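You operate a simulated robot arm through the tools that you are given. There is no shell and no other tool. Be economical: measure what you need, move in short steps, check, and stop when the job is done.

You run a simulated two-armed robot. Do the job below in one go: nothing can be reset, and whatever is moved stays where it is left.

Task
Take the orange pad and put it on the tall rack top shelf. Then open the upper check drawer, put the brown end cap on the grey crate top away inside, then shut the drawer. Then push the left blue flap shut. Keep to this order.

It is judged by the outcome, as a careful person would: the job done as asked, and still so three seconds after it is handed in. It fails if anything else is knocked over, pushed out of place, dropped, spilled or broken. A push-on lid holds only when it is set on centred and level and pressed home; a screw cap is set on level and turned clockwise until tight.

Robot
Two 7-joint arms with fingered hands on one trunk, on a base that drives. Base frame: it is fixed to the floor where the robot stands at the start and does not move with it; the origin is under the middle of the robot, x ahead of it, y to its left, z up. Readings come in m, degrees, newtons and seconds.
The left shoulder is at the start at [0.036, 0.182, 1.294], the right one opposite. With the tool pointing down near the work surface each hand reaches from about 0.1 to 0.64 m from the robot's upright axis, wherever it stands, measured 20 degrees to its own side. Places, roughly: left blue flap [1, 5.6, 0.7]; tall rack top shelf [0.5, 2.3, 1.5]; upper check drawer [5.2, 2.3, 0.6]; upper check drawer inside [5.2, 2.3, 0.5]. Payload 3.8 kg a hand.
The tool frame of a hand sits at the grasp point between the pads (the TCP): z along the fingers, y along the line on which they close. The tips reach 0.03 m beyond it. Largest opening 0.104 m; the body of the gripper starts 0.035 m behind the TCP. The gripper is a hand of 4 fingers: y runs from the thumb to the fingers, the wrist lies at [-0.017, -0.104, -0.178] in the tool frame, and closing takes about 1.5 s.
Orientation is that of the tool frame in the base frame, as [roll, pitch, yaw] about the fixed x, y, z axes, in that order (R = Rz(yaw) Ry(pitch) Rx(roll)). With the fingers straight down and the wrist toward the robot, the tool's x, y and z point along [0, 1, 0], [1, 0, 0] and [0, 0, -1] of the base frame.

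Tools
- The arms move only by the tool jog_arm. It takes "left_deltas", "right_deltas" or both (then of equal length, played together; a hand with none holds still); each is a list of rows, each an object of numbers (a shift or turn left out is 0, a gripper value left out holds the last): "x", "y", "z": the shift along the tool's x, y, z in m; "ax", "ay", "az": the turn, a rotation vector about the tool's x, y, z in degrees. In form: [{"x": .., "y": .., "z": .., "ax": .., "ay": .., "az": ..}, ...]. A call has 1 to 12 rows; each row is the pose to reach, as a shift and turn from the pose commanded when the call began, along the tool's axes at that moment. "left_hand" and "right_hand" are, for a hand that has rows, the finger opening in m, from 0 to 0.104, set as the call begins (left out, the last holds). Each row takes 0.2 s and may step no farther than 0.05 m and 8.6 degrees from the row before; otherwise, or with a gripper value out of range, the whole call is refused. A pose out of reach is approached as far as the arm can. The call stops where the force on the tool passes 40 N (or 10 N more than at its start, if that is more) or the arm is blocked; 0.2 s more then pass. Each finger travels about 0.072 m/s and halts on what it meets, pressing with about 26 N; the grip force reading is that of the motor and also rises with nothing between the fingers. The clock runs only during rows and for 0.2 s after the last one: add rows that repeat a pose to give the fingers time. It gives the time, the measured TCP pose, the force on the tool (base axes), the opening and the grip force at its end, in the units of the frame above (readings bear some noise), with the torque about the TCP (base axes, N m) and any sound that the robot's microphone picked up.
- Cameras (640 x 400 px; columns grow to the right, rows downward): "scene" is now at [0.0997, -0.0144, 1.4474]; the picture's right is [-0.25, -0.97, -0.00], its down [-0.81, 0.21, -0.55] and it looks along [0.53, -0.14, -0.84] (base axes); focal length 266 px, centre (320, 200). "left" rides on the left gripper at [-0.066, -0.09, -0.125] in its tool frame; the picture's right is [-0.78, -0.30, 0.56], its down [0.57, -0.70, 0.42] and it looks along [0.26, 0.65, 0.71] (tool axes); focal length 275 px, centre (320, 200). "right" rides on the right gripper at [0.066, -0.09, -0.126] in its tool frame; the picture's right is [-0.78, 0.30, -0.56], its down [-0.57, -0.70, 0.42] and it looks along [-0.27, 0.65, 0.71] (tool axes); focal length 275 px, centre (320, 200). There is no depth. A picture from a camera that has moved, and an enlarged one, comes with that camera's place and axes in the base frame and with its lens. The place of the scene camera against the robot may be out by one fixed shift of up to 0.012 m in any direction.
- get_image(camera): a new picture of that camera. It takes no simulated time.
- move_column(by): slides the trunk up (or, below 0, down) by that many m; the arms and the scene camera ride with it, the base frame stays. It gives what a move gives, with no picture.
- roll_base(legs): drives the robot by 1 to 6 legs, each [ahead, left, turn to the left] in m, m and degrees, along the robot's own axes; the way and the turn of a leg run together, so that a leg with both is an arc; at most 1.5 m and 180 degrees a leg. The arms and the cameras ride along, it lands a little off, and it stops where it bumps. It gives what a move gives.
- set_fingers(index, middle, ring, thumb_bend, thumb_turn, hand): sets how far each is bent, from 0 (flat) to 1 (curled in); at 0.3 the hand is open as for a grip, at 0.7 the pads meet at the TCP. One left out holds its place. A second passes; each finger stops where it meets its share of the squeeze, and holds until it gets a number again. A gripper value or a shape takes the hand back. It gives what a move gives, with no picture; readings hold the bend of each and the force on the fingers (four entries, about 0 where the hand has none), thumb and palm. thumb_turn goes from beside the hand (0) to across from the fingers (1), as for a grip.
- hand_shape(shape, hand): the hand has 4 fingers and takes this shape, open, in about a second: jaw (thumb against the fingers, like two jaws); tri (thumb and two fingers); tip (a fingertip pinch); poke (one finger out to press); point (the index stretched); flat (the hand flat); cup (the hand cupped); fist (a fist). The gripper value then closes the fingers along that shape, each until it touches; the sizes above hold for jaw. It gives what a move gives, with no picture.
- head_to(pan, tilt): turns the head with the scene camera to pan (to the left, within 86 degrees either way) and tilt (down, from -29 to 69), counted from straight ahead of the robot. It gives what a move gives.
- close_up(camera, box): a new picture of the part [left, top, right, bottom] of that camera's present view, enlarged. It takes no simulated time.
- sign_off(): hands the job in; it is judged then, once.

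Go step by step. Nothing tells you exact positions but the pictures and the camera data: compare them with the known pose of the tool, close in by small moves and look again before you grip or let go. The budget is 165 turns and 130 pictures, counting those below and the enlarged ones. Unless the task says otherwise, let go and move clear before handing in, and close with one line.

The tools are called as a command line: name --argument value ..., lists and objects as JSON in quotes. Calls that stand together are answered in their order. jog_arm: Moves the arms, as the interface text tells. Its arguments: {"type":"object","properties":{"left_deltas":{"type":"array"},"left_hand":{"type":"number"},"right_deltas":{"type":"array"},"right_hand":{"type":"number"}},"required":[]} The other tools are called the same way: move_column (by) slides the trunk up or down; hand_shape (shape, hand) gives the hand a shape; set_fingers (index, middle, ring, thumb_bend, thumb_turn, hand) moves the fingers one by one; roll_base (legs) drives the base; head_to (pan, tilt) turns the head that bears the scene camera; get_image (camera) takes a picture; close_up (camera, box) takes an enlarged picture of a part of a camera's view; sign_off () hands the job in.

At the start:

```text
time_s: 0.0
left_position: [0.3091, 0.0989, 0.9249]
left_orientation: [-171.1, -32.3, 90.7]
left_contact_force: [-1.0, 0.2, -0.3]
left_ft_torque: [0.01, -0.01, 0.01]
left_grip_width: 0.1036
left_grip_force: 0.1
left_shape: jaw
left_bend: [0.3, 0.3, 0.3, 0.3, 0.97]
left_finger forces: [0.0, 0.1, 0.0, 0.1, 0.1, 0.0]
right_position: [0.367, -0.3809, 1.0701]
right_orientation: [-180.0, 0.0, 90.1]
right_contact_force: [-0.4, -0.3, -0.5]
right_ft_torque: [-0.02, -0.01, 0.0]
right_grip_width: 0.1037
right_grip_force: 0.0
right_shape: jaw
right_bend: [0.3, 0.3, 0.3, 0.3, 0.97]
right_finger forces: [0.0, 0.0, 0.0, 0.1, 0.1, 0.0]
trunk travel left (down, up): [-0.445, 0.311]
robot x, y, heading: [0.0012, -0.0005, -0.1]
head pan, tilt: [-14.6, 56.8]
```

scene: 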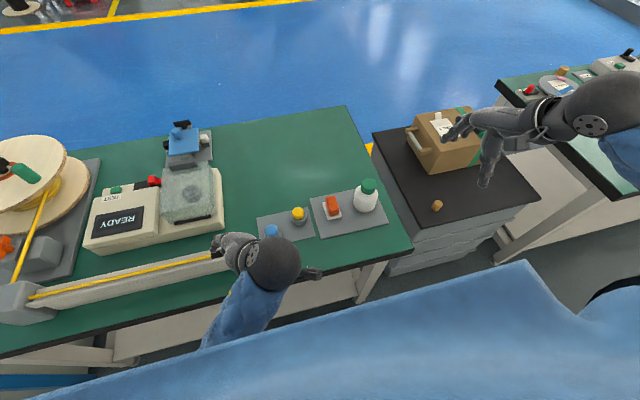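
right: 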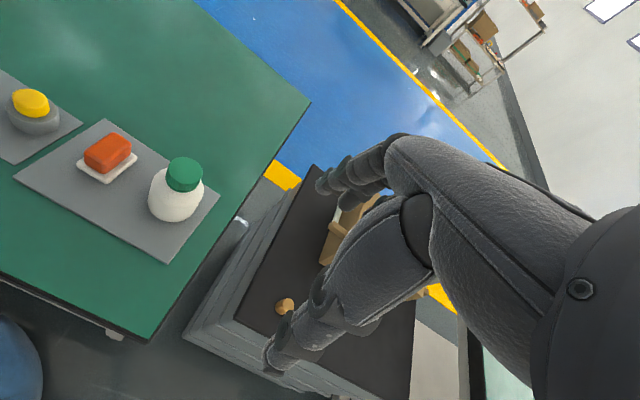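
left: 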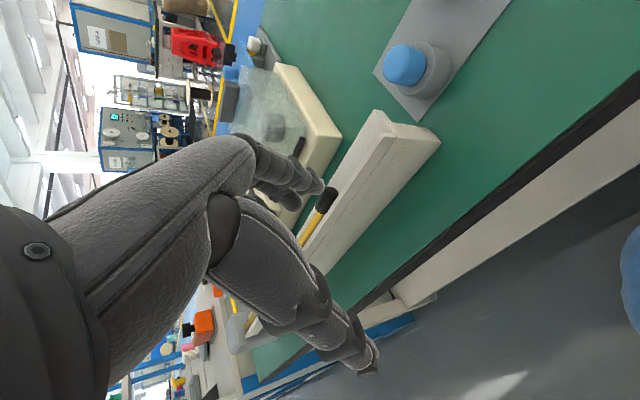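

I see an orange item on a white plate on the bench, near (0.55, -0.18), and a small brown thing on the black-topped cabinet. I'll take close-ups and look around with the head before deciding which objects the task means.

close_up --camera "scene" --box '[240, 150, 480, 300]'

head_to --pan 60 --tilt 15

get_image --camera "scene"

head_to --pan 10 --tilt 15

get_image --camera "scene"

```text
2.67 times, centred on (360, 225) of scene
camera zoom: at [0.0997, -0.0144, 1.4474], right [-0.25, -0.97, 0.0], down [-0.81, 0.21, -0.55], along [0.53, -0.14, -0.84], focal length 709 px, centre (213, 133)
```

zoom: 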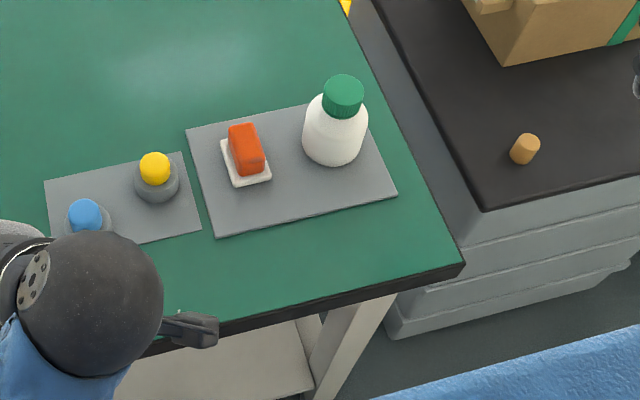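

```text
time_s: 1.5
left_position: [0.3097, 0.1006, 0.924]
left_orientation: [-171.2, -32.2, 90.8]
left_contact_force: [-0.6, 0.1, -0.6]
left_ft_torque: [0.0, 0.01, 0.0]
left_grip_width: 0.1038
left_grip_force: 0.0
left_shape: jaw
left_bend: [0.3, 0.3, 0.3, 0.3, 0.97]
left_finger forces: [0.1, 0.0, 0.0, 0.1, 0.0, 0.1]
right_position: [0.3668, -0.3802, 1.0698]
right_orientation: [-179.9, 0.0, 90.1]
right_contact_force: [0.2, 0.1, 0.1]
right_ft_torque: [-0.02, 0.0, -0.01]
right_grip_width: 0.1039
right_grip_force: 0.0
right_shape: jaw
right_bend: [0.3, 0.3, 0.3, 0.3, 0.97]
right_finger forces: [0.0, 0.0, 0.0, 0.0, 0.0, 0.0]
trunk travel left (down, up): [-0.445, 0.311]
robot x, y, heading: [0.0026, -0.0003, 0.2]
head pan, tilt: [60.0, 15.0]
```

```text
125 pictures are left
camera scene: at [0.0785, 0.0841, 1.5099], right [0.87, -0.5, 0.0], down [-0.13, -0.22, -0.97], along [0.48, 0.84, -0.26], focal length 266 px, centre (320, 200)
```

scene: 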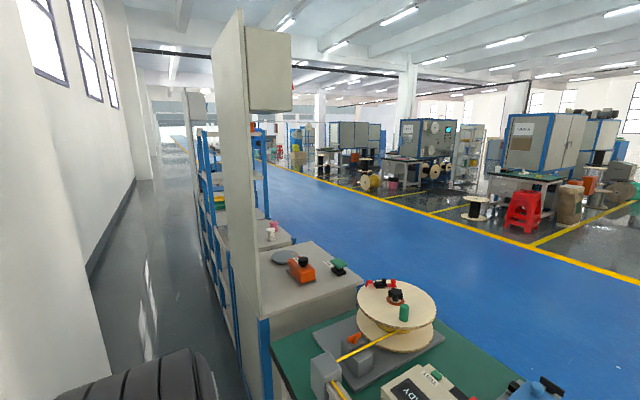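

```text
time_s: 2.6
left_position: [0.3099, 0.0997, 0.9236]
left_orientation: [-171.1, -32.2, 90.9]
left_contact_force: [0.0, 0.2, 0.4]
left_ft_torque: [0.0, -0.01, 0.04]
left_grip_width: 0.1038
left_grip_force: 0.1
left_shape: jaw
left_bend: [0.3, 0.3, 0.3, 0.3, 0.97]
left_finger forces: [0.0, 0.0, 0.0, 0.0, 0.1, 0.0]
right_position: [0.3665, -0.3797, 1.0704]
right_orientation: [-180.0, -0.1, 90.1]
right_contact_force: [-0.6, -0.2, 0.4]
right_ft_torque: [-0.01, -0.01, 0.01]
right_grip_width: 0.1038
right_grip_force: 0.0
right_shape: jaw
right_bend: [0.3, 0.3, 0.3, 0.3, 0.97]
right_finger forces: [0.1, 0.0, 0.0, 0.0, 0.0, 0.1]
trunk travel left (down, up): [-0.445, 0.311]
robot x, y, heading: [0.0004, 0.0028, -0.2]
head pan, tilt: [10.0, 15.0]
```

```text
124 pictures are left
camera scene: at [0.1237, 0.0196, 1.5099], right [0.17, -0.98, 0.0], down [-0.25, -0.05, -0.97], along [0.95, 0.17, -0.26], focal length 266 px, centre (320, 200)
```

scene: 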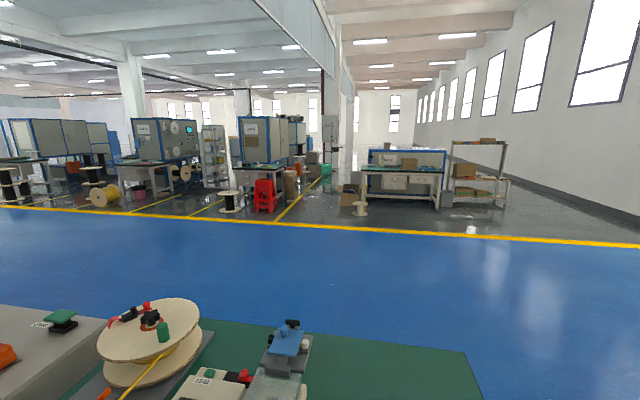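

The brown item triangulates cleanly to the cabinet top. The orange pad fits a bench about 0.77 high, which puts the pad near (0.48, -0.155, 0.79). I'll bring the right hand over it and look again.

jog_arm --right_deltas '[{"x": 0.035, "y": 0.015, "z": 0.015}, {"x": 0.07, "y": 0.03, "z": 0.03}, {"x": 0.105, "y": 0.045, "z": 0.045}, {"x": 0.14, "y": 0.06, "z": 0.06}, {"x": 0.175, "y": 0.075, "z": 0.075}, {"x": 0.21, "y": 0.09, "z": 0.09}]'

head_to --pan -15 --tilt 50

get_image --camera "right"

get_image --camera "scene"

```text
time_s: 4.0
left_position: [0.3101, 0.1018, 0.9246]
left_orientation: [-171.1, -32.2, 90.9]
left_contact_force: [-0.1, -0.3, 0.3]
left_ft_torque: [-0.02, -0.01, 0.03]
left_grip_width: 0.1035
left_grip_force: 0.0
left_shape: jaw
left_bend: [0.3, 0.3, 0.3, 0.3, 0.97]
left_finger forces: [0.0, 0.1, 0.0, 0.0, 0.0, 0.0]
right_position: [0.4586, -0.1687, 0.9819]
right_orientation: [-179.9, 0.1, 90.0]
right_contact_force: [0.3, -0.8, -0.5]
right_ft_torque: [0.01, -0.01, -0.02]
right_grip_width: 0.1037
right_grip_force: 0.1
right_shape: jaw
right_bend: [0.3, 0.3, 0.3, 0.3, 0.97]
right_finger forces: [0.0, 0.1, 0.0, 0.0, 0.0, 0.0]
trunk travel left (down, up): [-0.445, 0.311]
robot x, y, heading: [0.0003, -0.0006, 0.2]
head pan, tilt: [10.0, 15.0]
```

```text
time_s: 5.1
left_position: [0.3099, 0.0998, 0.9244]
left_orientation: [-171.1, -32.1, 90.8]
left_contact_force: [0.8, 0.2, 0.2]
left_ft_torque: [-0.03, 0.01, 0.05]
left_grip_width: 0.1036
left_grip_force: 0.0
left_shape: jaw
left_bend: [0.3, 0.3, 0.3, 0.3, 0.97]
left_finger forces: [0.0, 0.0, 0.0, 0.1, 0.0, 0.0]
right_position: [0.4576, -0.169, 0.9827]
right_orientation: [-180.0, 0.0, 90.1]
right_contact_force: [0.1, 0.5, -0.5]
right_ft_torque: [0.0, 0.01, -0.02]
right_grip_width: 0.1034
right_grip_force: 0.2
right_shape: jaw
right_bend: [0.3, 0.3, 0.3, 0.3, 0.97]
right_finger forces: [0.1, 0.0, 0.0, 0.1, 0.0, 0.1]
trunk travel left (down, up): [-0.445, 0.311]
robot x, y, heading: [0.0024, -0.0006, 0.0]
head pan, tilt: [-15.0, 50.0]
```

```text
123 pictures are left
camera right: at [0.3686, -0.1043, 1.1085], right [0.3, -0.78, 0.56], down [-0.7, -0.57, -0.42], along [0.65, -0.26, -0.71], focal length 275 px, centre (320, 200)
```

right: 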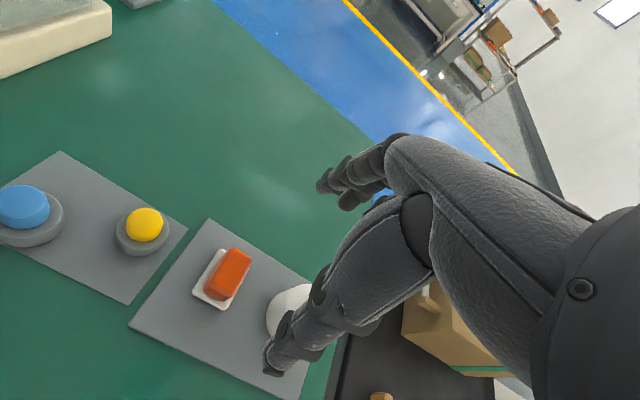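

```text
122 pictures are left
camera scene: at [0.1062, -0.0166, 1.4563], right [-0.26, -0.97, 0.0], down [-0.74, 0.2, -0.64], along [0.62, -0.17, -0.77], focal length 266 px, centre (320, 200)
```

scene: 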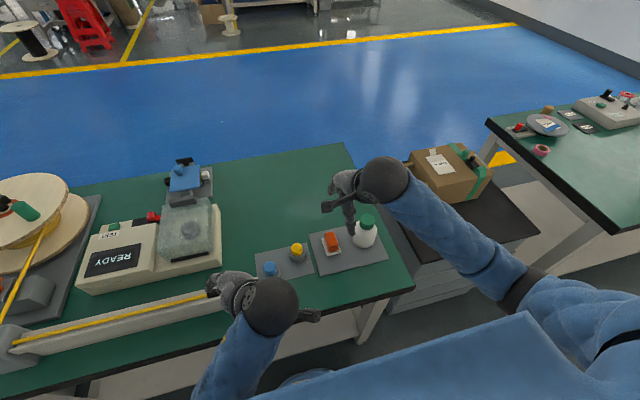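

close_up --camera "right" --box '[150, 200, 310, 300]'

close_up --camera "scene" --box '[280, 190, 440, 290]'

```text
4.00 times, centred on (230, 250) of right
camera zoom: at [0.3686, -0.1043, 1.1085], right [0.3, -0.78, 0.56], down [-0.7, -0.57, -0.42], along [0.65, -0.26, -0.71], focal length 1101 px, centre (680, 0)
```

zoom: 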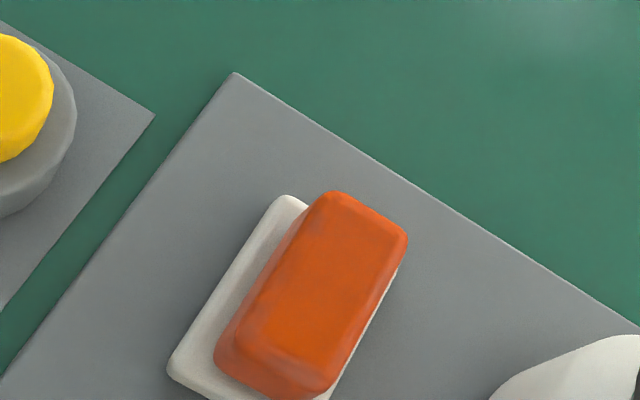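

```text
4.00 times, centred on (360, 240) of scene
camera zoom: at [0.1062, -0.0166, 1.4563], right [-0.26, -0.97, 0.0], down [-0.74, 0.2, -0.64], along [0.62, -0.17, -0.77], focal length 1063 px, centre (160, 40)
```

zoom: 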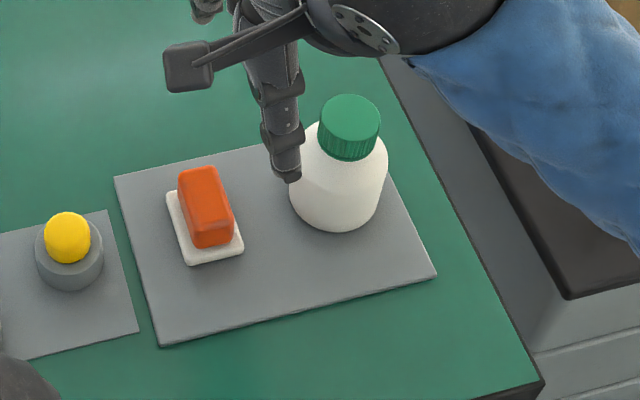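

The pad is about 0.05 × 0.026 m, aligned with the base axes, with its top near (0.478, -0.151, 0.81). It sits in a small white dish. I'll come down above it and check.

jog_arm --right_deltas '[{"x": 0.009, "y": 0.01, "z": 0.03}, {"x": 0.018, "y": 0.02, "z": 0.06}, {"x": 0.018, "y": 0.02, "z": 0.09}, {"x": 0.018, "y": 0.02, "z": 0.12}, {"x": 0.018, "y": 0.02, "z": 0.12}]'

close_up --camera "scene" --box '[280, 190, 440, 290]'

get_image --camera "right"

```text
time_s: 6.3
left_position: [0.3103, 0.0999, 0.9242]
left_orientation: [-171.1, -32.3, 90.8]
left_contact_force: [0.6, 0.2, -0.6]
left_ft_torque: [0.02, 0.0, -0.03]
left_grip_width: 0.1037
left_grip_force: 0.0
left_shape: jaw
left_bend: [0.3, 0.3, 0.3, 0.3, 0.97]
left_finger forces: [0.1, 0.0, 0.1, 0.1, 0.1, 0.1]
right_position: [0.4767, -0.1521, 0.859]
right_orientation: [180.0, 0.0, 90.1]
right_contact_force: [0.3, 0.0, 0.3]
right_ft_torque: [-0.01, 0.0, 0.02]
right_grip_width: 0.1037
right_grip_force: 0.1
right_shape: jaw
right_bend: [0.3, 0.3, 0.3, 0.3, 0.97]
right_finger forces: [0.1, 0.0, 0.1, 0.0, 0.1, 0.1]
trunk travel left (down, up): [-0.445, 0.311]
robot x, y, heading: [0.0023, -0.0006, 0.1]
head pan, tilt: [-15.0, 50.0]
```

```text
4.00 times, centred on (360, 240) of scene
camera zoom: at [0.1061, -0.0167, 1.4562], right [-0.26, -0.97, 0.0], down [-0.74, 0.2, -0.64], along [0.62, -0.17, -0.77], focal length 1063 px, centre (160, 40)
```

zoom: 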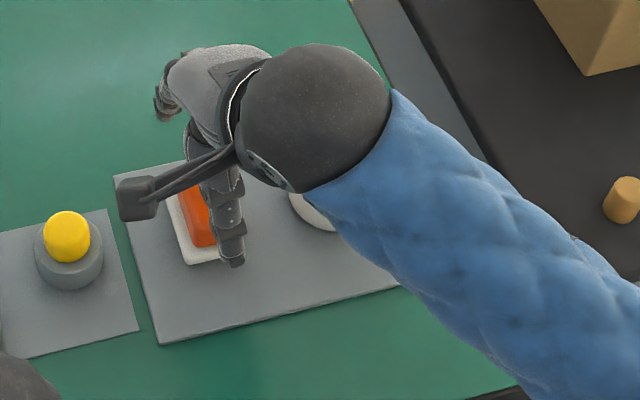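

```text
118 pictures are left
camera right: at [0.3876, -0.0863, 0.9855], right [0.3, -0.78, 0.56], down [-0.7, -0.57, -0.42], along [0.65, -0.26, -0.71], focal length 275 px, centre (320, 200)
```

right: 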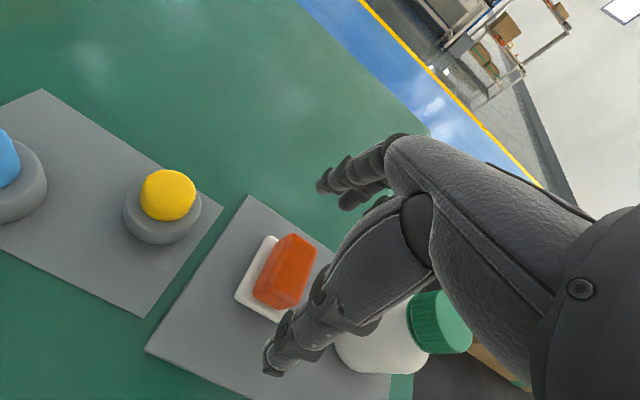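

jog_arm --right_deltas '[{"z": 0.01}, {"z": 0.02}, {"z": 0.03}, {"z": 0.04}, {"z": 0.04}]'

get_image --camera "right"

close_up --camera "scene" --box '[280, 190, 440, 290]'

```text
time_s: 7.5
left_position: [0.3108, 0.1009, 0.924]
left_orientation: [-171.1, -32.2, 90.8]
left_contact_force: [-0.1, 0.2, 0.1]
left_ft_torque: [-0.02, -0.01, -0.04]
left_grip_width: 0.1036
left_grip_force: 0.1
left_shape: jaw
left_bend: [0.3, 0.3, 0.3, 0.3, 0.97]
left_finger forces: [0.1, 0.0, 0.0, 0.0, 0.1, 0.1]
right_position: [0.4761, -0.1524, 0.8196]
right_orientation: [-179.9, 0.0, 90.1]
right_contact_force: [0.2, 0.4, 0.2]
right_ft_torque: [-0.01, -0.01, -0.01]
right_grip_width: 0.1039
right_grip_force: 0.1
right_shape: jaw
right_bend: [0.3, 0.3, 0.3, 0.3, 0.97]
right_finger forces: [0.1, 0.0, 0.1, 0.0, 0.0, 0.1]
trunk travel left (down, up): [-0.445, 0.311]
robot x, y, heading: [0.0001, 0.0014, 0.1]
head pan, tilt: [-15.0, 50.0]
```

```text
117 pictures are left
camera right: at [0.3873, -0.087, 0.9455], right [0.3, -0.78, 0.56], down [-0.7, -0.57, -0.42], along [0.65, -0.26, -0.71], focal length 275 px, centre (320, 200)
```

right: 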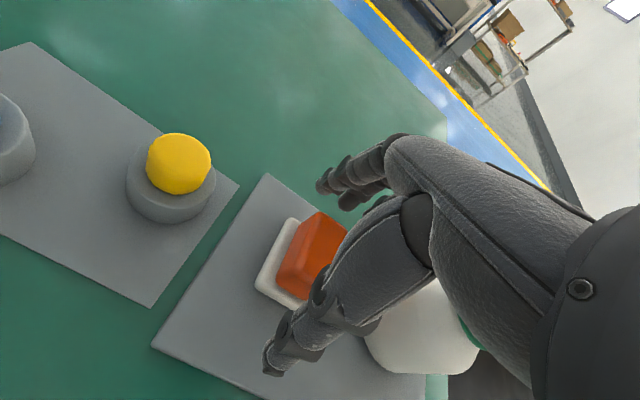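

```text
4.00 times, centred on (360, 240) of scene
camera zoom: at [0.1061, -0.0166, 1.4562], right [-0.26, -0.97, 0.0], down [-0.74, 0.2, -0.64], along [0.62, -0.17, -0.77], focal length 1063 px, centre (160, 40)
```

zoom: 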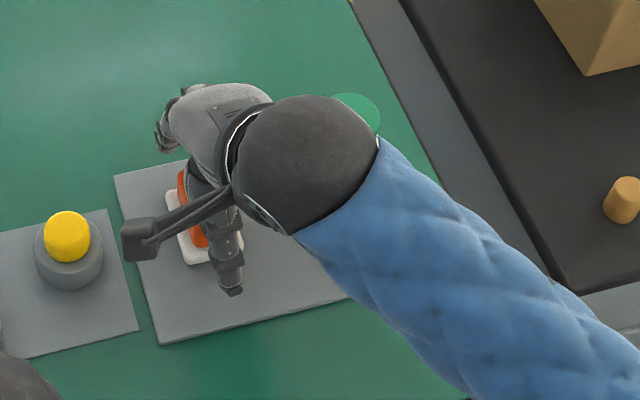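

jog_arm --right_deltas '[{"z": 0.004}, {"z": 0.008}, {"z": 0.012}, {"z": 0.016}, {"z": 0.02}]'

get_image --camera "right"

```text
time_s: 8.7
left_position: [0.3102, 0.1004, 0.9233]
left_orientation: [-171.0, -32.3, 90.8]
left_contact_force: [-0.7, -0.2, -0.6]
left_ft_torque: [0.0, 0.0, -0.05]
left_grip_width: 0.1035
left_grip_force: 0.1
left_shape: jaw
left_bend: [0.3, 0.3, 0.3, 0.3, 0.97]
left_finger forces: [0.0, 0.1, 0.1, 0.0, 0.0, 0.1]
right_position: [0.4761, -0.1518, 0.7988]
right_orientation: [-180.0, 0.0, 90.0]
right_contact_force: [0.4, 0.0, 0.4]
right_ft_torque: [-0.01, 0.0, 0.0]
right_grip_width: 0.1038
right_grip_force: 0.1
right_shape: jaw
right_bend: [0.3, 0.3, 0.3, 0.3, 0.97]
right_finger forces: [0.0, 0.0, 0.0, 0.0, 0.0, 0.0]
trunk travel left (down, up): [-0.445, 0.311]
robot x, y, heading: [-0.002, -0.0019, 0.1]
head pan, tilt: [-15.0, 50.0]
```

```text
115 pictures are left
camera right: at [0.387, -0.0866, 0.9252], right [0.3, -0.78, 0.56], down [-0.7, -0.57, -0.42], along [0.65, -0.26, -0.71], focal length 275 px, centre (320, 200)
```

right: 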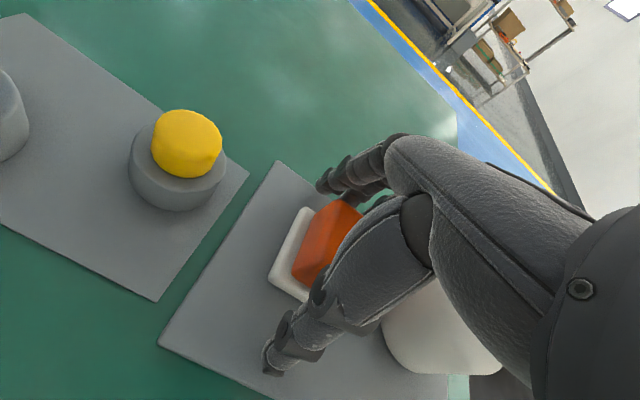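

The updated parallax puts the mat at about z = 0.763 and the pad top at about 0.787, centred near (0.487, -0.155). I'll adjust for that and close the fingers.

jog_arm --right_deltas '[{"x": -0.003, "y": 0.01, "z": -0.004}, {"x": -0.003, "y": 0.01, "z": -0.004}]'

jog_arm --right_deltas '[{}, {}, {}, {}, {}, {}, {}, {}]' --right_hand 0.02

get_image --camera "right"

```text
time_s: 9.3
left_position: [0.3101, 0.1002, 0.9237]
left_orientation: [-171.1, -32.2, 90.8]
left_contact_force: [0.0, 0.2, -0.2]
left_ft_torque: [-0.02, 0.0, 0.01]
left_grip_width: 0.1041
left_grip_force: 0.1
left_shape: jaw
left_bend: [0.3, 0.3, 0.3, 0.3, 0.97]
left_finger forces: [0.1, 0.1, 0.1, 0.0, 0.0, 0.0]
right_position: [0.4862, -0.1545, 0.8039]
right_orientation: [180.0, 0.2, 90.2]
right_contact_force: [-0.3, -0.5, -0.3]
right_ft_torque: [-0.02, 0.0, 0.03]
right_grip_width: 0.1036
right_grip_force: 0.1
right_shape: jaw
right_bend: [0.3, 0.3, 0.3, 0.3, 0.97]
right_finger forces: [0.1, 0.0, 0.0, 0.1, 0.0, 0.1]
trunk travel left (down, up): [-0.445, 0.311]
robot x, y, heading: [-0.0002, -0.002, 0.2]
head pan, tilt: [-15.0, 50.0]
```

```text
time_s: 11.1
left_position: [0.3089, 0.1001, 0.9256]
left_orientation: [-171.2, -32.2, 90.9]
left_contact_force: [-0.1, -0.8, -0.1]
left_ft_torque: [-0.02, -0.01, 0.0]
left_grip_width: 0.1036
left_grip_force: 0.0
left_shape: jaw
left_bend: [0.3, 0.3, 0.3, 0.3, 0.97]
left_finger forces: [0.1, 0.1, 0.0, 0.0, 0.0, 0.0]
right_position: [0.486, -0.1539, 0.8066]
right_orientation: [179.7, 0.0, 90.1]
right_contact_force: [2.1, 0.7, 17.2]
right_ft_torque: [-0.04, -0.55, 0.01]
right_grip_width: 0.0469
right_grip_force: 26.0
right_shape: jaw
right_bend: [0.74, 0.47, 0.51, 0.69, 1.0]
right_finger forces: [20.3, 14.5, 0.1, 0.0, 23.5, 0.0]
trunk travel left (down, up): [-0.445, 0.311]
robot x, y, heading: [0.0002, -0.0013, -0.1]
head pan, tilt: [-15.0, 50.0]
```

```text
114 pictures are left
camera right: at [0.3967, -0.089, 0.9316], right [0.29, -0.78, 0.56], down [-0.7, -0.57, -0.43], along [0.65, -0.26, -0.71], focal length 275 px, centre (320, 200)
```

right: 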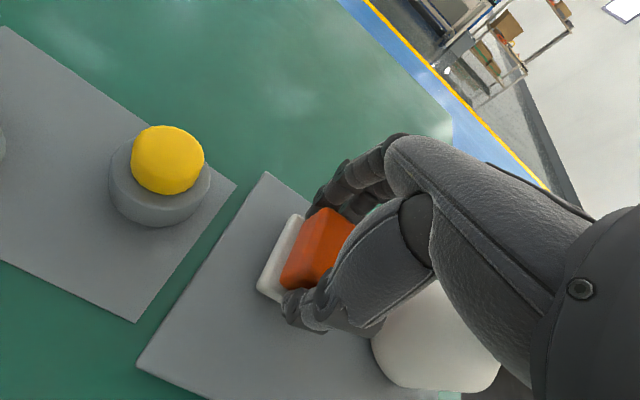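

The fingers have hold of the pad, with some upward reaction force. I'll lift a little and look.

jog_arm --right_deltas '[{"z": -0.01}, {"z": -0.025}, {"z": -0.04}, {"z": -0.04}]'

get_image --camera "right"

close_up --camera "scene" --box '[280, 190, 440, 290]'

```text
time_s: 12.1
left_position: [0.3088, 0.1008, 0.9244]
left_orientation: [-171.2, -32.2, 91.0]
left_contact_force: [0.0, 0.1, 0.1]
left_ft_torque: [-0.01, -0.01, 0.01]
left_grip_width: 0.1038
left_grip_force: 0.0
left_shape: jaw
left_bend: [0.3, 0.3, 0.3, 0.3, 0.97]
left_finger forces: [0.0, 0.0, 0.1, 0.0, 0.0, 0.0]
right_position: [0.4848, -0.1548, 0.8442]
right_orientation: [-179.9, 0.0, 90.1]
right_contact_force: [0.0, 0.5, 0.3]
right_ft_torque: [0.01, 0.0, 0.03]
right_grip_width: 0.0461
right_grip_force: 25.7
right_shape: jaw
right_bend: [0.74, 0.47, 0.51, 0.7, 1.0]
right_finger forces: [15.8, 8.3, 0.1, 0.0, 23.0, 0.1]
trunk travel left (down, up): [-0.445, 0.311]
robot x, y, heading: [-0.0001, 0.0005, -0.1]
head pan, tilt: [-15.0, 50.0]
```

```text
113 pictures are left
camera right: at [0.3961, -0.0899, 0.9703], right [0.3, -0.78, 0.56], down [-0.7, -0.57, -0.42], along [0.65, -0.27, -0.71], focal length 275 px, centre (320, 200)
```

right: 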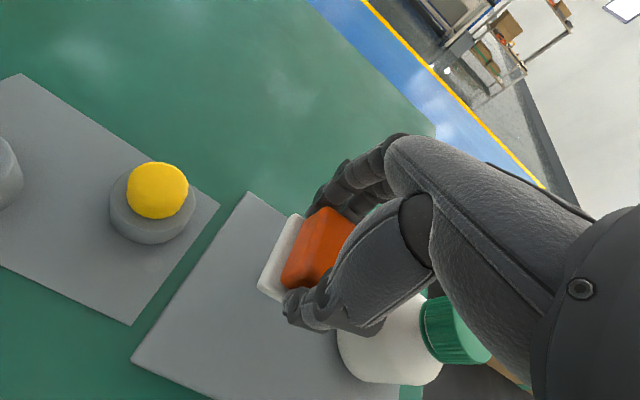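

```text
4.00 times, centred on (360, 240) of scene
camera zoom: at [0.1062, -0.0166, 1.4562], right [-0.26, -0.97, 0.0], down [-0.74, 0.2, -0.64], along [0.62, -0.17, -0.77], focal length 1063 px, centre (160, 40)
```

zoom: 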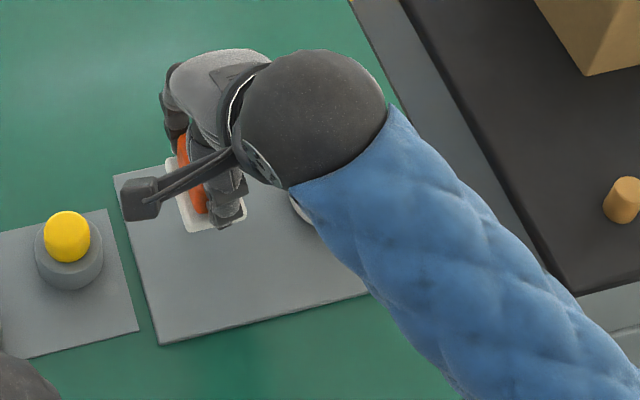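

The pad lifted together with its white base, so they are one piece. I'll raise it, tuck it in, and look at the route toward +y.

jog_arm --right_deltas '[{"z": -0.04}, {"z": -0.08}, {"z": -0.12}, {"z": -0.16, "y": -0.04}, {"z": -0.2, "y": -0.08}, {"z": -0.22, "y": -0.12, "x": -0.02}, {"z": -0.22, "y": -0.16, "x": -0.04}, {"z": -0.22, "y": -0.18, "x": -0.06}]'

head_to --pan 86 --tilt 35

get_image --camera "scene"

get_image --camera "right"

```text
refused: row 4 steps farther than a row can; nothing moved
```

```text
time_s: 13.8
left_position: [0.3099, 0.0992, 0.9238]
left_orientation: [-171.1, -32.1, 90.9]
left_contact_force: [0.1, 0.0, 0.1]
left_ft_torque: [-0.01, -0.03, 0.0]
left_grip_width: 0.1037
left_grip_force: 0.1
left_shape: jaw
left_bend: [0.3, 0.3, 0.3, 0.3, 0.97]
left_finger forces: [0.0, 0.0, 0.0, 0.0, 0.0, 0.1]
right_position: [0.486, -0.1556, 0.8446]
right_orientation: [180.0, 0.0, 90.0]
right_contact_force: [0.6, -0.2, 0.1]
right_ft_torque: [-0.02, -0.01, -0.03]
right_grip_width: 0.0461
right_grip_force: 26.3
right_shape: jaw
right_bend: [0.74, 0.47, 0.51, 0.7, 1.0]
right_finger forces: [15.8, 8.3, 0.1, 0.1, 23.1, 0.0]
trunk travel left (down, up): [-0.445, 0.311]
robot x, y, heading: [-0.0002, 0.0015, 0.0]
head pan, tilt: [85.9, 35.0]
```

```text
111 pictures are left
camera scene: at [0.0381, 0.0912, 1.4779], right [1.0, -0.07, 0.0], down [-0.04, -0.57, -0.82], along [0.06, 0.82, -0.57], focal length 266 px, centre (320, 200)
```

scene: 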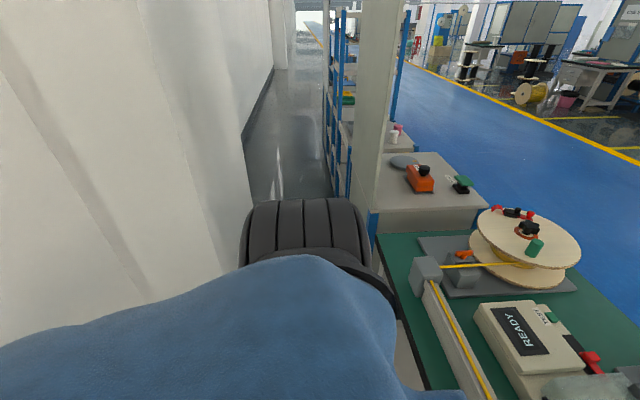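

```text
110 pictures are left
camera right: at [0.3963, -0.0898, 0.9705], right [0.3, -0.78, 0.56], down [-0.7, -0.57, -0.42], along [0.65, -0.26, -0.71], focal length 275 px, centre (320, 200)
```

right: 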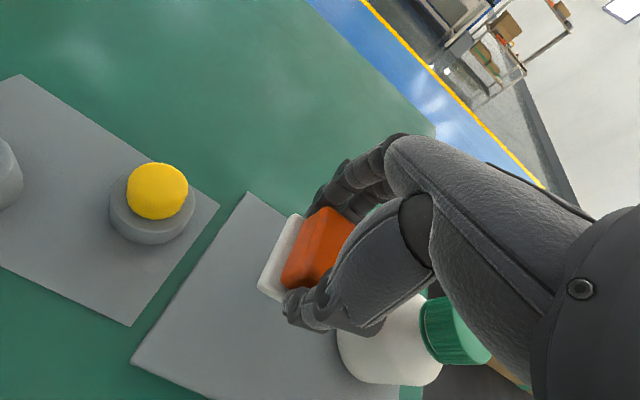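

The way to the rack is the corridor between the white column and the benches. I'll tuck both hands, raise the trunk and ease over.

jog_arm --right_deltas '[{"z": -0.04}, {"z": -0.08}, {"z": -0.12}, {"z": -0.16}, {"z": -0.18, "y": -0.04}, {"z": -0.19, "y": -0.08}, {"z": -0.2, "y": -0.12, "x": -0.02}, {"z": -0.2, "y": -0.16, "x": -0.04}, {"z": -0.2, "y": -0.2, "x": -0.06}, {"z": -0.2, "y": -0.24, "x": -0.08}]'

move_column --by 0.3

get_image --camera "scene"

head_to --pan 40 --tilt 65

get_image --camera "scene"

```text
time_s: 16.0
left_position: [0.3092, 0.0994, 0.9239]
left_orientation: [-171.2, -32.3, 90.8]
left_contact_force: [0.0, -0.7, 0.7]
left_ft_torque: [-0.06, -0.02, -0.03]
left_grip_width: 0.1036
left_grip_force: 0.0
left_shape: jaw
left_bend: [0.3, 0.3, 0.3, 0.3, 0.97]
left_finger forces: [0.0, 0.0, 0.1, 0.1, 0.0, 0.0]
right_position: [0.3579, -0.234, 0.9935]
right_orientation: [-179.9, 0.1, 90.1]
right_contact_force: [-0.1, 0.0, 0.0]
right_ft_torque: [0.03, -0.01, -0.04]
right_grip_width: 0.0459
right_grip_force: 25.9
right_shape: jaw
right_bend: [0.74, 0.47, 0.51, 0.7, 1.0]
right_finger forces: [16.3, 7.9, 0.0, 0.0, 23.7, 0.1]
right hand out of reach, approached as far as the arm can: row 7, 8, 9, 10
trunk travel left (down, up): [-0.445, 0.311]
robot x, y, heading: [0.003, 0.0012, -0.0]
head pan, tilt: [85.9, 35.0]
```

```text
time_s: 18.4
left_position: [0.3155, 0.1514, 1.1794]
left_orientation: [-173.1, -40.5, 91.4]
left_contact_force: [-0.2, 0.5, -1.5]
left_ft_torque: [0.0, 0.03, -0.03]
left_grip_width: 0.1038
left_grip_force: 0.0
left_shape: jaw
left_bend: [0.3, 0.3, 0.3, 0.3, 0.97]
left_finger forces: [0.0, 0.1, 0.0, 0.0, 0.0, 0.0]
right_position: [0.3608, -0.2338, 1.2617]
right_orientation: [-179.9, -0.1, 90.1]
right_contact_force: [-0.3, 0.1, -0.8]
right_ft_torque: [-0.02, 0.01, -0.02]
right_grip_width: 0.046
right_grip_force: 26.0
right_shape: jaw
right_bend: [0.74, 0.47, 0.51, 0.7, 1.0]
right_finger forces: [16.3, 8.0, 0.0, 0.0, 23.9, 0.1]
trunk travel left (down, up): [-0.71, 0.046]
robot x, y, heading: [-0.0003, 0.0, 0.1]
head pan, tilt: [85.9, 35.0]
stopped: the arm was blocked; the commanded pose is now the measured one
```

```text
109 pictures are left
camera scene: at [0.0177, 0.0914, 1.7445], right [1.0, -0.07, 0.0], down [-0.04, -0.57, -0.82], along [0.06, 0.82, -0.57], focal length 266 px, centre (320, 200)
```

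scene: 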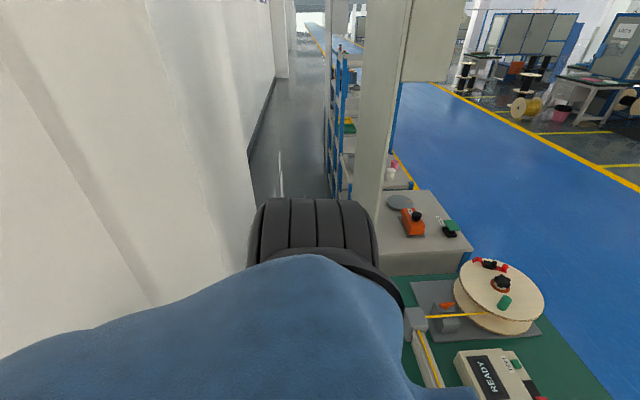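

```text
time_s: 19.5
left_position: [0.3174, 0.1508, 1.1792]
left_orientation: [-173.0, -40.4, 91.4]
left_contact_force: [-0.3, 0.1, 0.4]
left_ft_torque: [0.03, -0.01, 0.01]
left_grip_width: 0.1038
left_grip_force: 0.1
left_shape: jaw
left_bend: [0.3, 0.3, 0.3, 0.3, 0.97]
left_finger forces: [0.0, 0.0, 0.0, 0.1, 0.1, 0.0]
right_position: [0.3625, -0.2352, 1.2605]
right_orientation: [-179.9, -0.1, 90.1]
right_contact_force: [-0.1, -0.3, -0.1]
right_ft_torque: [0.04, -0.03, 0.02]
right_grip_width: 0.0462
right_grip_force: 26.1
right_shape: jaw
right_bend: [0.74, 0.47, 0.51, 0.7, 1.0]
right_finger forces: [16.3, 7.9, 0.0, 0.1, 23.9, 0.0]
trunk travel left (down, up): [-0.71, 0.046]
robot x, y, heading: [-0.0022, 0.0001, 0.0]
head pan, tilt: [40.0, 65.0]
```

```text
108 pictures are left
camera scene: at [0.0583, 0.0425, 1.7042], right [0.64, -0.77, 0.0], down [-0.69, -0.58, -0.42], along [0.32, 0.27, -0.91], focal length 266 px, centre (320, 200)
```

scene: 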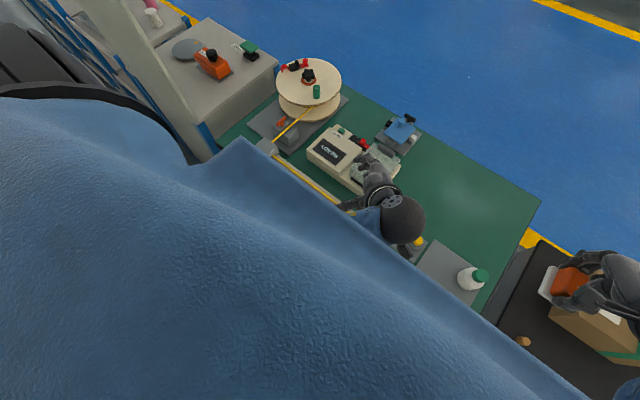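

The trunk stopped 0.035 m short of the requested rise, which is still fine. I'll back off slightly from the bench, then move left along the corridor in small legs.

roll_base --legs '[[-0.1, 0, 0]]'

head_to --pan 86 --tilt 45

get_image --camera "scene"

get_image --camera "left"

```text
time_s: 20.7
left_position: [0.2169, 0.1514, 1.1784]
left_orientation: [-173.0, -40.4, 91.3]
left_contact_force: [0.1, 0.7, 0.6]
left_ft_torque: [0.01, -0.03, -0.03]
left_grip_width: 0.1038
left_grip_force: 0.0
left_shape: jaw
left_bend: [0.3, 0.3, 0.3, 0.3, 0.97]
left_finger forces: [0.1, 0.0, 0.1, 0.0, 0.0, 0.0]
right_position: [0.2628, -0.2336, 1.261]
right_orientation: [179.9, -0.1, 90.1]
right_contact_force: [0.4, -0.1, -0.2]
right_ft_torque: [0.0, -0.02, 0.0]
right_grip_width: 0.046
right_grip_force: 26.1
right_shape: jaw
right_bend: [0.74, 0.47, 0.51, 0.7, 1.0]
right_finger forces: [16.4, 7.9, 0.1, 0.0, 23.9, 0.0]
trunk travel left (down, up): [-0.71, 0.046]
robot x, y, heading: [-0.1018, 0.0004, 0.1]
head pan, tilt: [40.0, 65.0]
```

```text
time_s: 21.8
left_position: [0.2183, 0.152, 1.1787]
left_orientation: [-173.0, -40.5, 91.3]
left_contact_force: [-0.3, -0.4, -0.6]
left_ft_torque: [0.02, 0.0, 0.01]
left_grip_width: 0.1037
left_grip_force: 0.0
left_shape: jaw
left_bend: [0.3, 0.3, 0.3, 0.3, 0.97]
left_finger forces: [0.1, 0.0, 0.1, 0.0, 0.0, 0.1]
right_position: [0.2619, -0.2335, 1.2596]
right_orientation: [179.9, 0.0, 90.1]
right_contact_force: [-0.4, -0.1, -1.6]
right_ft_torque: [-0.02, -0.04, -0.01]
right_grip_width: 0.046
right_grip_force: 25.9
right_shape: jaw
right_bend: [0.74, 0.47, 0.51, 0.7, 1.0]
right_finger forces: [16.3, 7.8, 0.0, 0.1, 23.9, 0.0]
trunk travel left (down, up): [-0.71, 0.046]
robot x, y, heading: [-0.0997, -0.0051, 0.3]
head pan, tilt: [85.9, 45.0]
```

```text
107 pictures are left
camera scene: at [-0.0819, 0.0844, 1.7292], right [1.0, -0.07, 0.0], down [-0.05, -0.71, -0.71], along [0.05, 0.71, -0.71], focal length 266 px, centre (320, 200)
```

scene: 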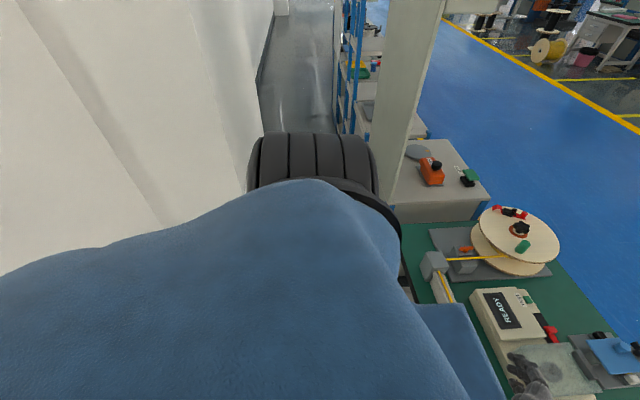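

```text
106 pictures are left
camera left: at [0.147, 0.0124, 1.2389], right [-0.36, -0.26, -0.9], down [-0.76, 0.64, 0.12], along [0.54, 0.73, -0.43], focal length 275 px, centre (320, 200)
```

left: 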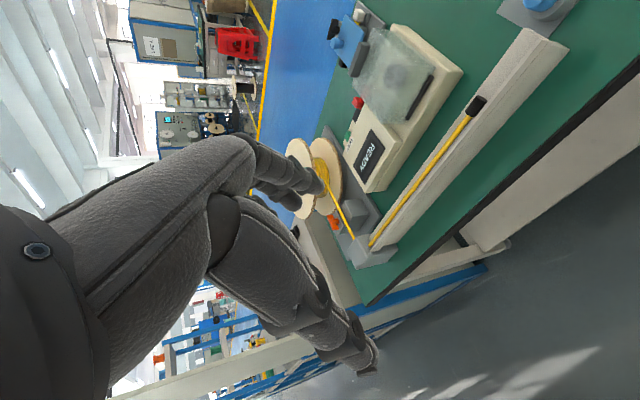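

roll_base --legs '[[0, 0.4, 0]]'

get_image --camera "scene"

```text
time_s: 24.3
left_position: [0.2182, 0.5611, 1.1784]
left_orientation: [-172.8, -40.4, 91.2]
left_contact_force: [-0.4, 0.5, -0.6]
left_ft_torque: [0.02, 0.01, -0.03]
left_grip_width: 0.1038
left_grip_force: 0.1
left_shape: jaw
left_bend: [0.3, 0.3, 0.3, 0.3, 0.97]
left_finger forces: [0.0, 0.0, 0.1, 0.0, 0.1, 0.0]
right_position: [0.2623, 0.1753, 1.2602]
right_orientation: [179.9, -0.1, 90.0]
right_contact_force: [0.6, -0.2, -0.7]
right_ft_torque: [0.01, 0.02, -0.03]
right_grip_width: 0.0461
right_grip_force: 26.6
right_shape: jaw
right_bend: [0.74, 0.47, 0.51, 0.7, 1.0]
right_finger forces: [16.3, 7.9, 0.1, 0.0, 24.0, 0.1]
trunk travel left (down, up): [-0.71, 0.046]
robot x, y, heading: [-0.0973, 0.4054, 0.2]
head pan, tilt: [85.9, 45.0]
```

```text
105 pictures are left
camera scene: at [-0.0813, 0.4936, 1.7292], right [1.0, -0.07, 0.0], down [-0.05, -0.71, -0.71], along [0.05, 0.71, -0.71], focal length 266 px, centre (320, 200)
```

scene: 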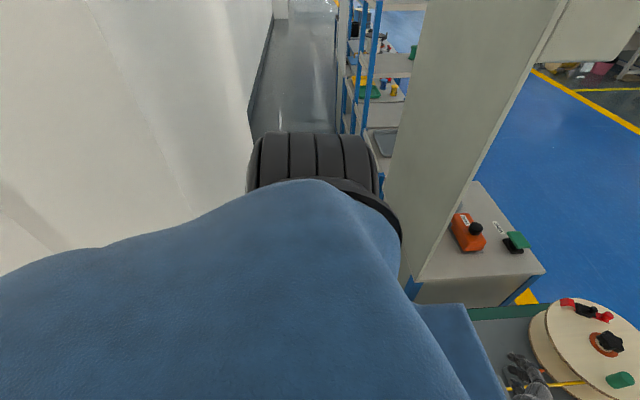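

roll_base --legs '[[0, 0.6, 0]]'

get_image --camera "scene"

```text
time_s: 27.7
left_position: [0.2199, 1.1449, 1.1795]
left_orientation: [-173.1, -40.4, 91.0]
left_contact_force: [-0.3, -0.2, -0.7]
left_ft_torque: [0.0, 0.02, -0.01]
left_grip_width: 0.1035
left_grip_force: 0.2
left_shape: jaw
left_bend: [0.3, 0.3, 0.3, 0.3, 0.97]
left_finger forces: [0.0, 0.0, 0.1, 0.0, 0.0, 0.0]
right_position: [0.2632, 0.7594, 1.2605]
right_orientation: [-180.0, 0.1, 89.8]
right_contact_force: [-0.5, -0.7, -0.1]
right_ft_torque: [-0.01, -0.03, 0.01]
right_grip_width: 0.0463
right_grip_force: 26.0
right_shape: jaw
right_bend: [0.74, 0.47, 0.51, 0.7, 1.0]
right_finger forces: [16.3, 7.8, 0.1, 0.0, 23.9, 0.0]
trunk travel left (down, up): [-0.71, 0.046]
robot x, y, heading: [-0.0991, 0.9934, -0.2]
head pan, tilt: [85.9, 45.0]
```

```text
104 pictures are left
camera scene: at [-0.0795, 1.0802, 1.7292], right [1.0, -0.08, 0.0], down [-0.05, -0.71, -0.71], along [0.05, 0.71, -0.71], focal length 266 px, centre (320, 200)
```

scene: 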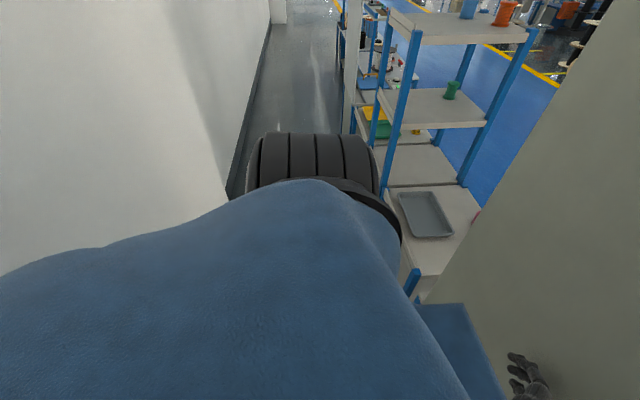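

The wall is about 0.8 m behind the front line, so there is room. The top shelf spans roughly x 0.27–0.7 and y 1.95–2.6, with cups at the far side. I'll back off more, move alongside it, and look.

roll_base --legs '[[-0.18, 0, 0], [0, 1.3, 0]]'

head_to --pan -10 --tilt 25

get_image --camera "scene"

```text
time_s: 35.3
left_position: [0.0429, 2.4447, 1.1787]
left_orientation: [-173.1, -40.4, 91.1]
left_contact_force: [0.8, 0.2, 0.0]
left_ft_torque: [0.0, -0.03, -0.03]
left_grip_width: 0.1039
left_grip_force: 0.0
left_shape: jaw
left_bend: [0.3, 0.3, 0.3, 0.3, 0.97]
left_finger forces: [0.1, 0.1, 0.1, 0.0, 0.0, 0.0]
right_position: [0.0865, 2.0593, 1.2611]
right_orientation: [-180.0, 0.1, 89.8]
right_contact_force: [0.1, 0.2, -0.2]
right_ft_torque: [0.02, -0.02, -0.02]
right_grip_width: 0.0459
right_grip_force: 25.1
right_shape: jaw
right_bend: [0.74, 0.47, 0.51, 0.7, 1.0]
right_finger forces: [16.3, 7.7, 0.1, 0.0, 24.0, 0.0]
trunk travel left (down, up): [-0.71, 0.046]
robot x, y, heading: [-0.2718, 2.2957, -0.1]
head pan, tilt: [85.9, 45.0]
```

```text
time_s: 37.0
left_position: [0.0432, 2.4461, 1.1784]
left_orientation: [-173.0, -40.4, 91.0]
left_contact_force: [0.7, -0.4, 0.2]
left_ft_torque: [-0.03, 0.01, 0.01]
left_grip_width: 0.1037
left_grip_force: 0.0
left_shape: jaw
left_bend: [0.3, 0.3, 0.3, 0.3, 0.97]
left_finger forces: [0.0, 0.1, 0.0, 0.1, 0.0, 0.0]
right_position: [0.0856, 2.0593, 1.261]
right_orientation: [180.0, 0.1, 89.8]
right_contact_force: [-0.2, -0.7, -1.0]
right_ft_torque: [-0.03, 0.04, 0.0]
right_grip_width: 0.046
right_grip_force: 26.2
right_shape: jaw
right_bend: [0.74, 0.47, 0.51, 0.7, 1.0]
right_finger forces: [16.2, 7.8, 0.1, 0.0, 24.0, 0.0]
trunk travel left (down, up): [-0.71, 0.046]
robot x, y, heading: [-0.2701, 2.2912, -0.3]
head pan, tilt: [-10.0, 25.0]
```

```text
103 pictures are left
camera scene: at [-0.1725, 2.2827, 1.7598], right [-0.18, -0.98, 0.0], down [-0.42, 0.07, -0.91], along [0.89, -0.16, -0.42], focal length 266 px, centre (320, 200)
```

scene: 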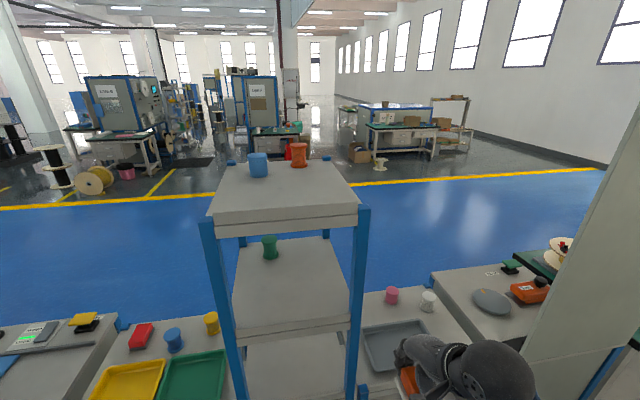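

The top shelf is open above, with cups only at the back, so I'll place the pad near the front. I'll raise the right hand in place first.

jog_arm --right_deltas '[{"z": -0.04}, {"z": -0.08}, {"z": -0.12}, {"z": -0.16}, {"z": -0.2}, {"z": -0.24}, {"z": -0.28}, {"z": -0.32}, {"z": -0.34}]'

get_image --camera "scene"

get_image --camera "right"

```text
time_s: 39.0
left_position: [0.0432, 2.4462, 1.1783]
left_orientation: [-173.1, -40.4, 91.0]
left_contact_force: [0.6, 0.3, 0.1]
left_ft_torque: [-0.03, 0.03, -0.01]
left_grip_width: 0.1036
left_grip_force: 0.0
left_shape: jaw
left_bend: [0.3, 0.3, 0.3, 0.3, 0.97]
left_finger forces: [0.0, 0.1, 0.0, 0.0, 0.0, 0.0]
right_position: [0.0858, 2.0592, 1.6003]
right_orientation: [180.0, 0.2, 89.7]
right_contact_force: [-1.2, 0.1, -1.3]
right_ft_torque: [-0.03, 0.01, -0.04]
right_grip_width: 0.0459
right_grip_force: 26.4
right_shape: jaw
right_bend: [0.74, 0.47, 0.51, 0.71, 1.0]
right_finger forces: [15.8, 7.7, 0.1, 0.0, 23.5, 0.0]
right hand out of reach, approached as far as the arm can: row 2, 3, 4
trunk travel left (down, up): [-0.71, 0.046]
robot x, y, heading: [-0.2733, 2.2914, -0.1]
head pan, tilt: [-10.0, 25.0]
```

```text
102 pictures are left
camera scene: at [-0.1724, 2.2832, 1.7598], right [-0.18, -0.98, 0.0], down [-0.42, 0.07, -0.91], along [0.89, -0.16, -0.42], focal length 266 px, centre (320, 200)
```

scene: 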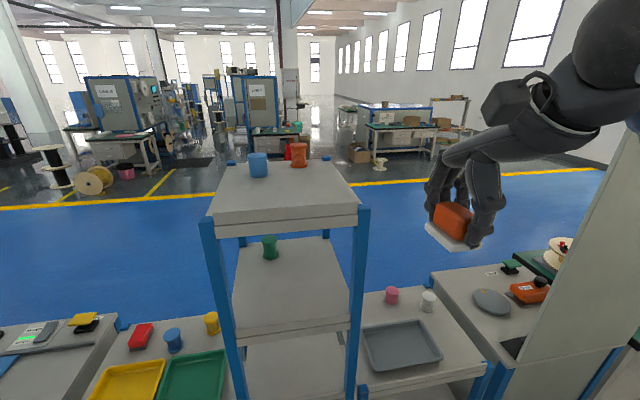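

```text
101 pictures are left
camera right: at [-0.004, 2.1244, 1.7266], right [0.29, -0.78, 0.56], down [-0.7, -0.57, -0.42], along [0.65, -0.27, -0.71], focal length 275 px, centre (320, 200)
```

right: 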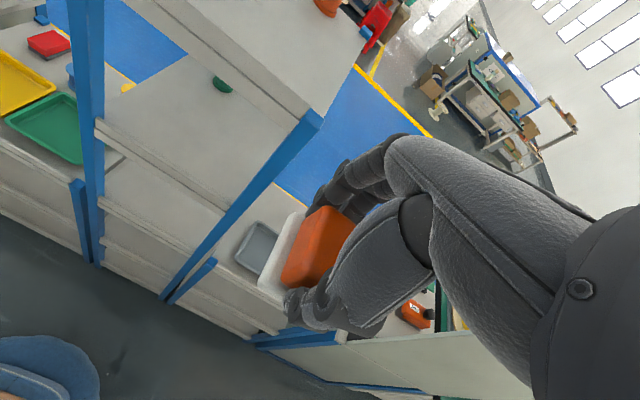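

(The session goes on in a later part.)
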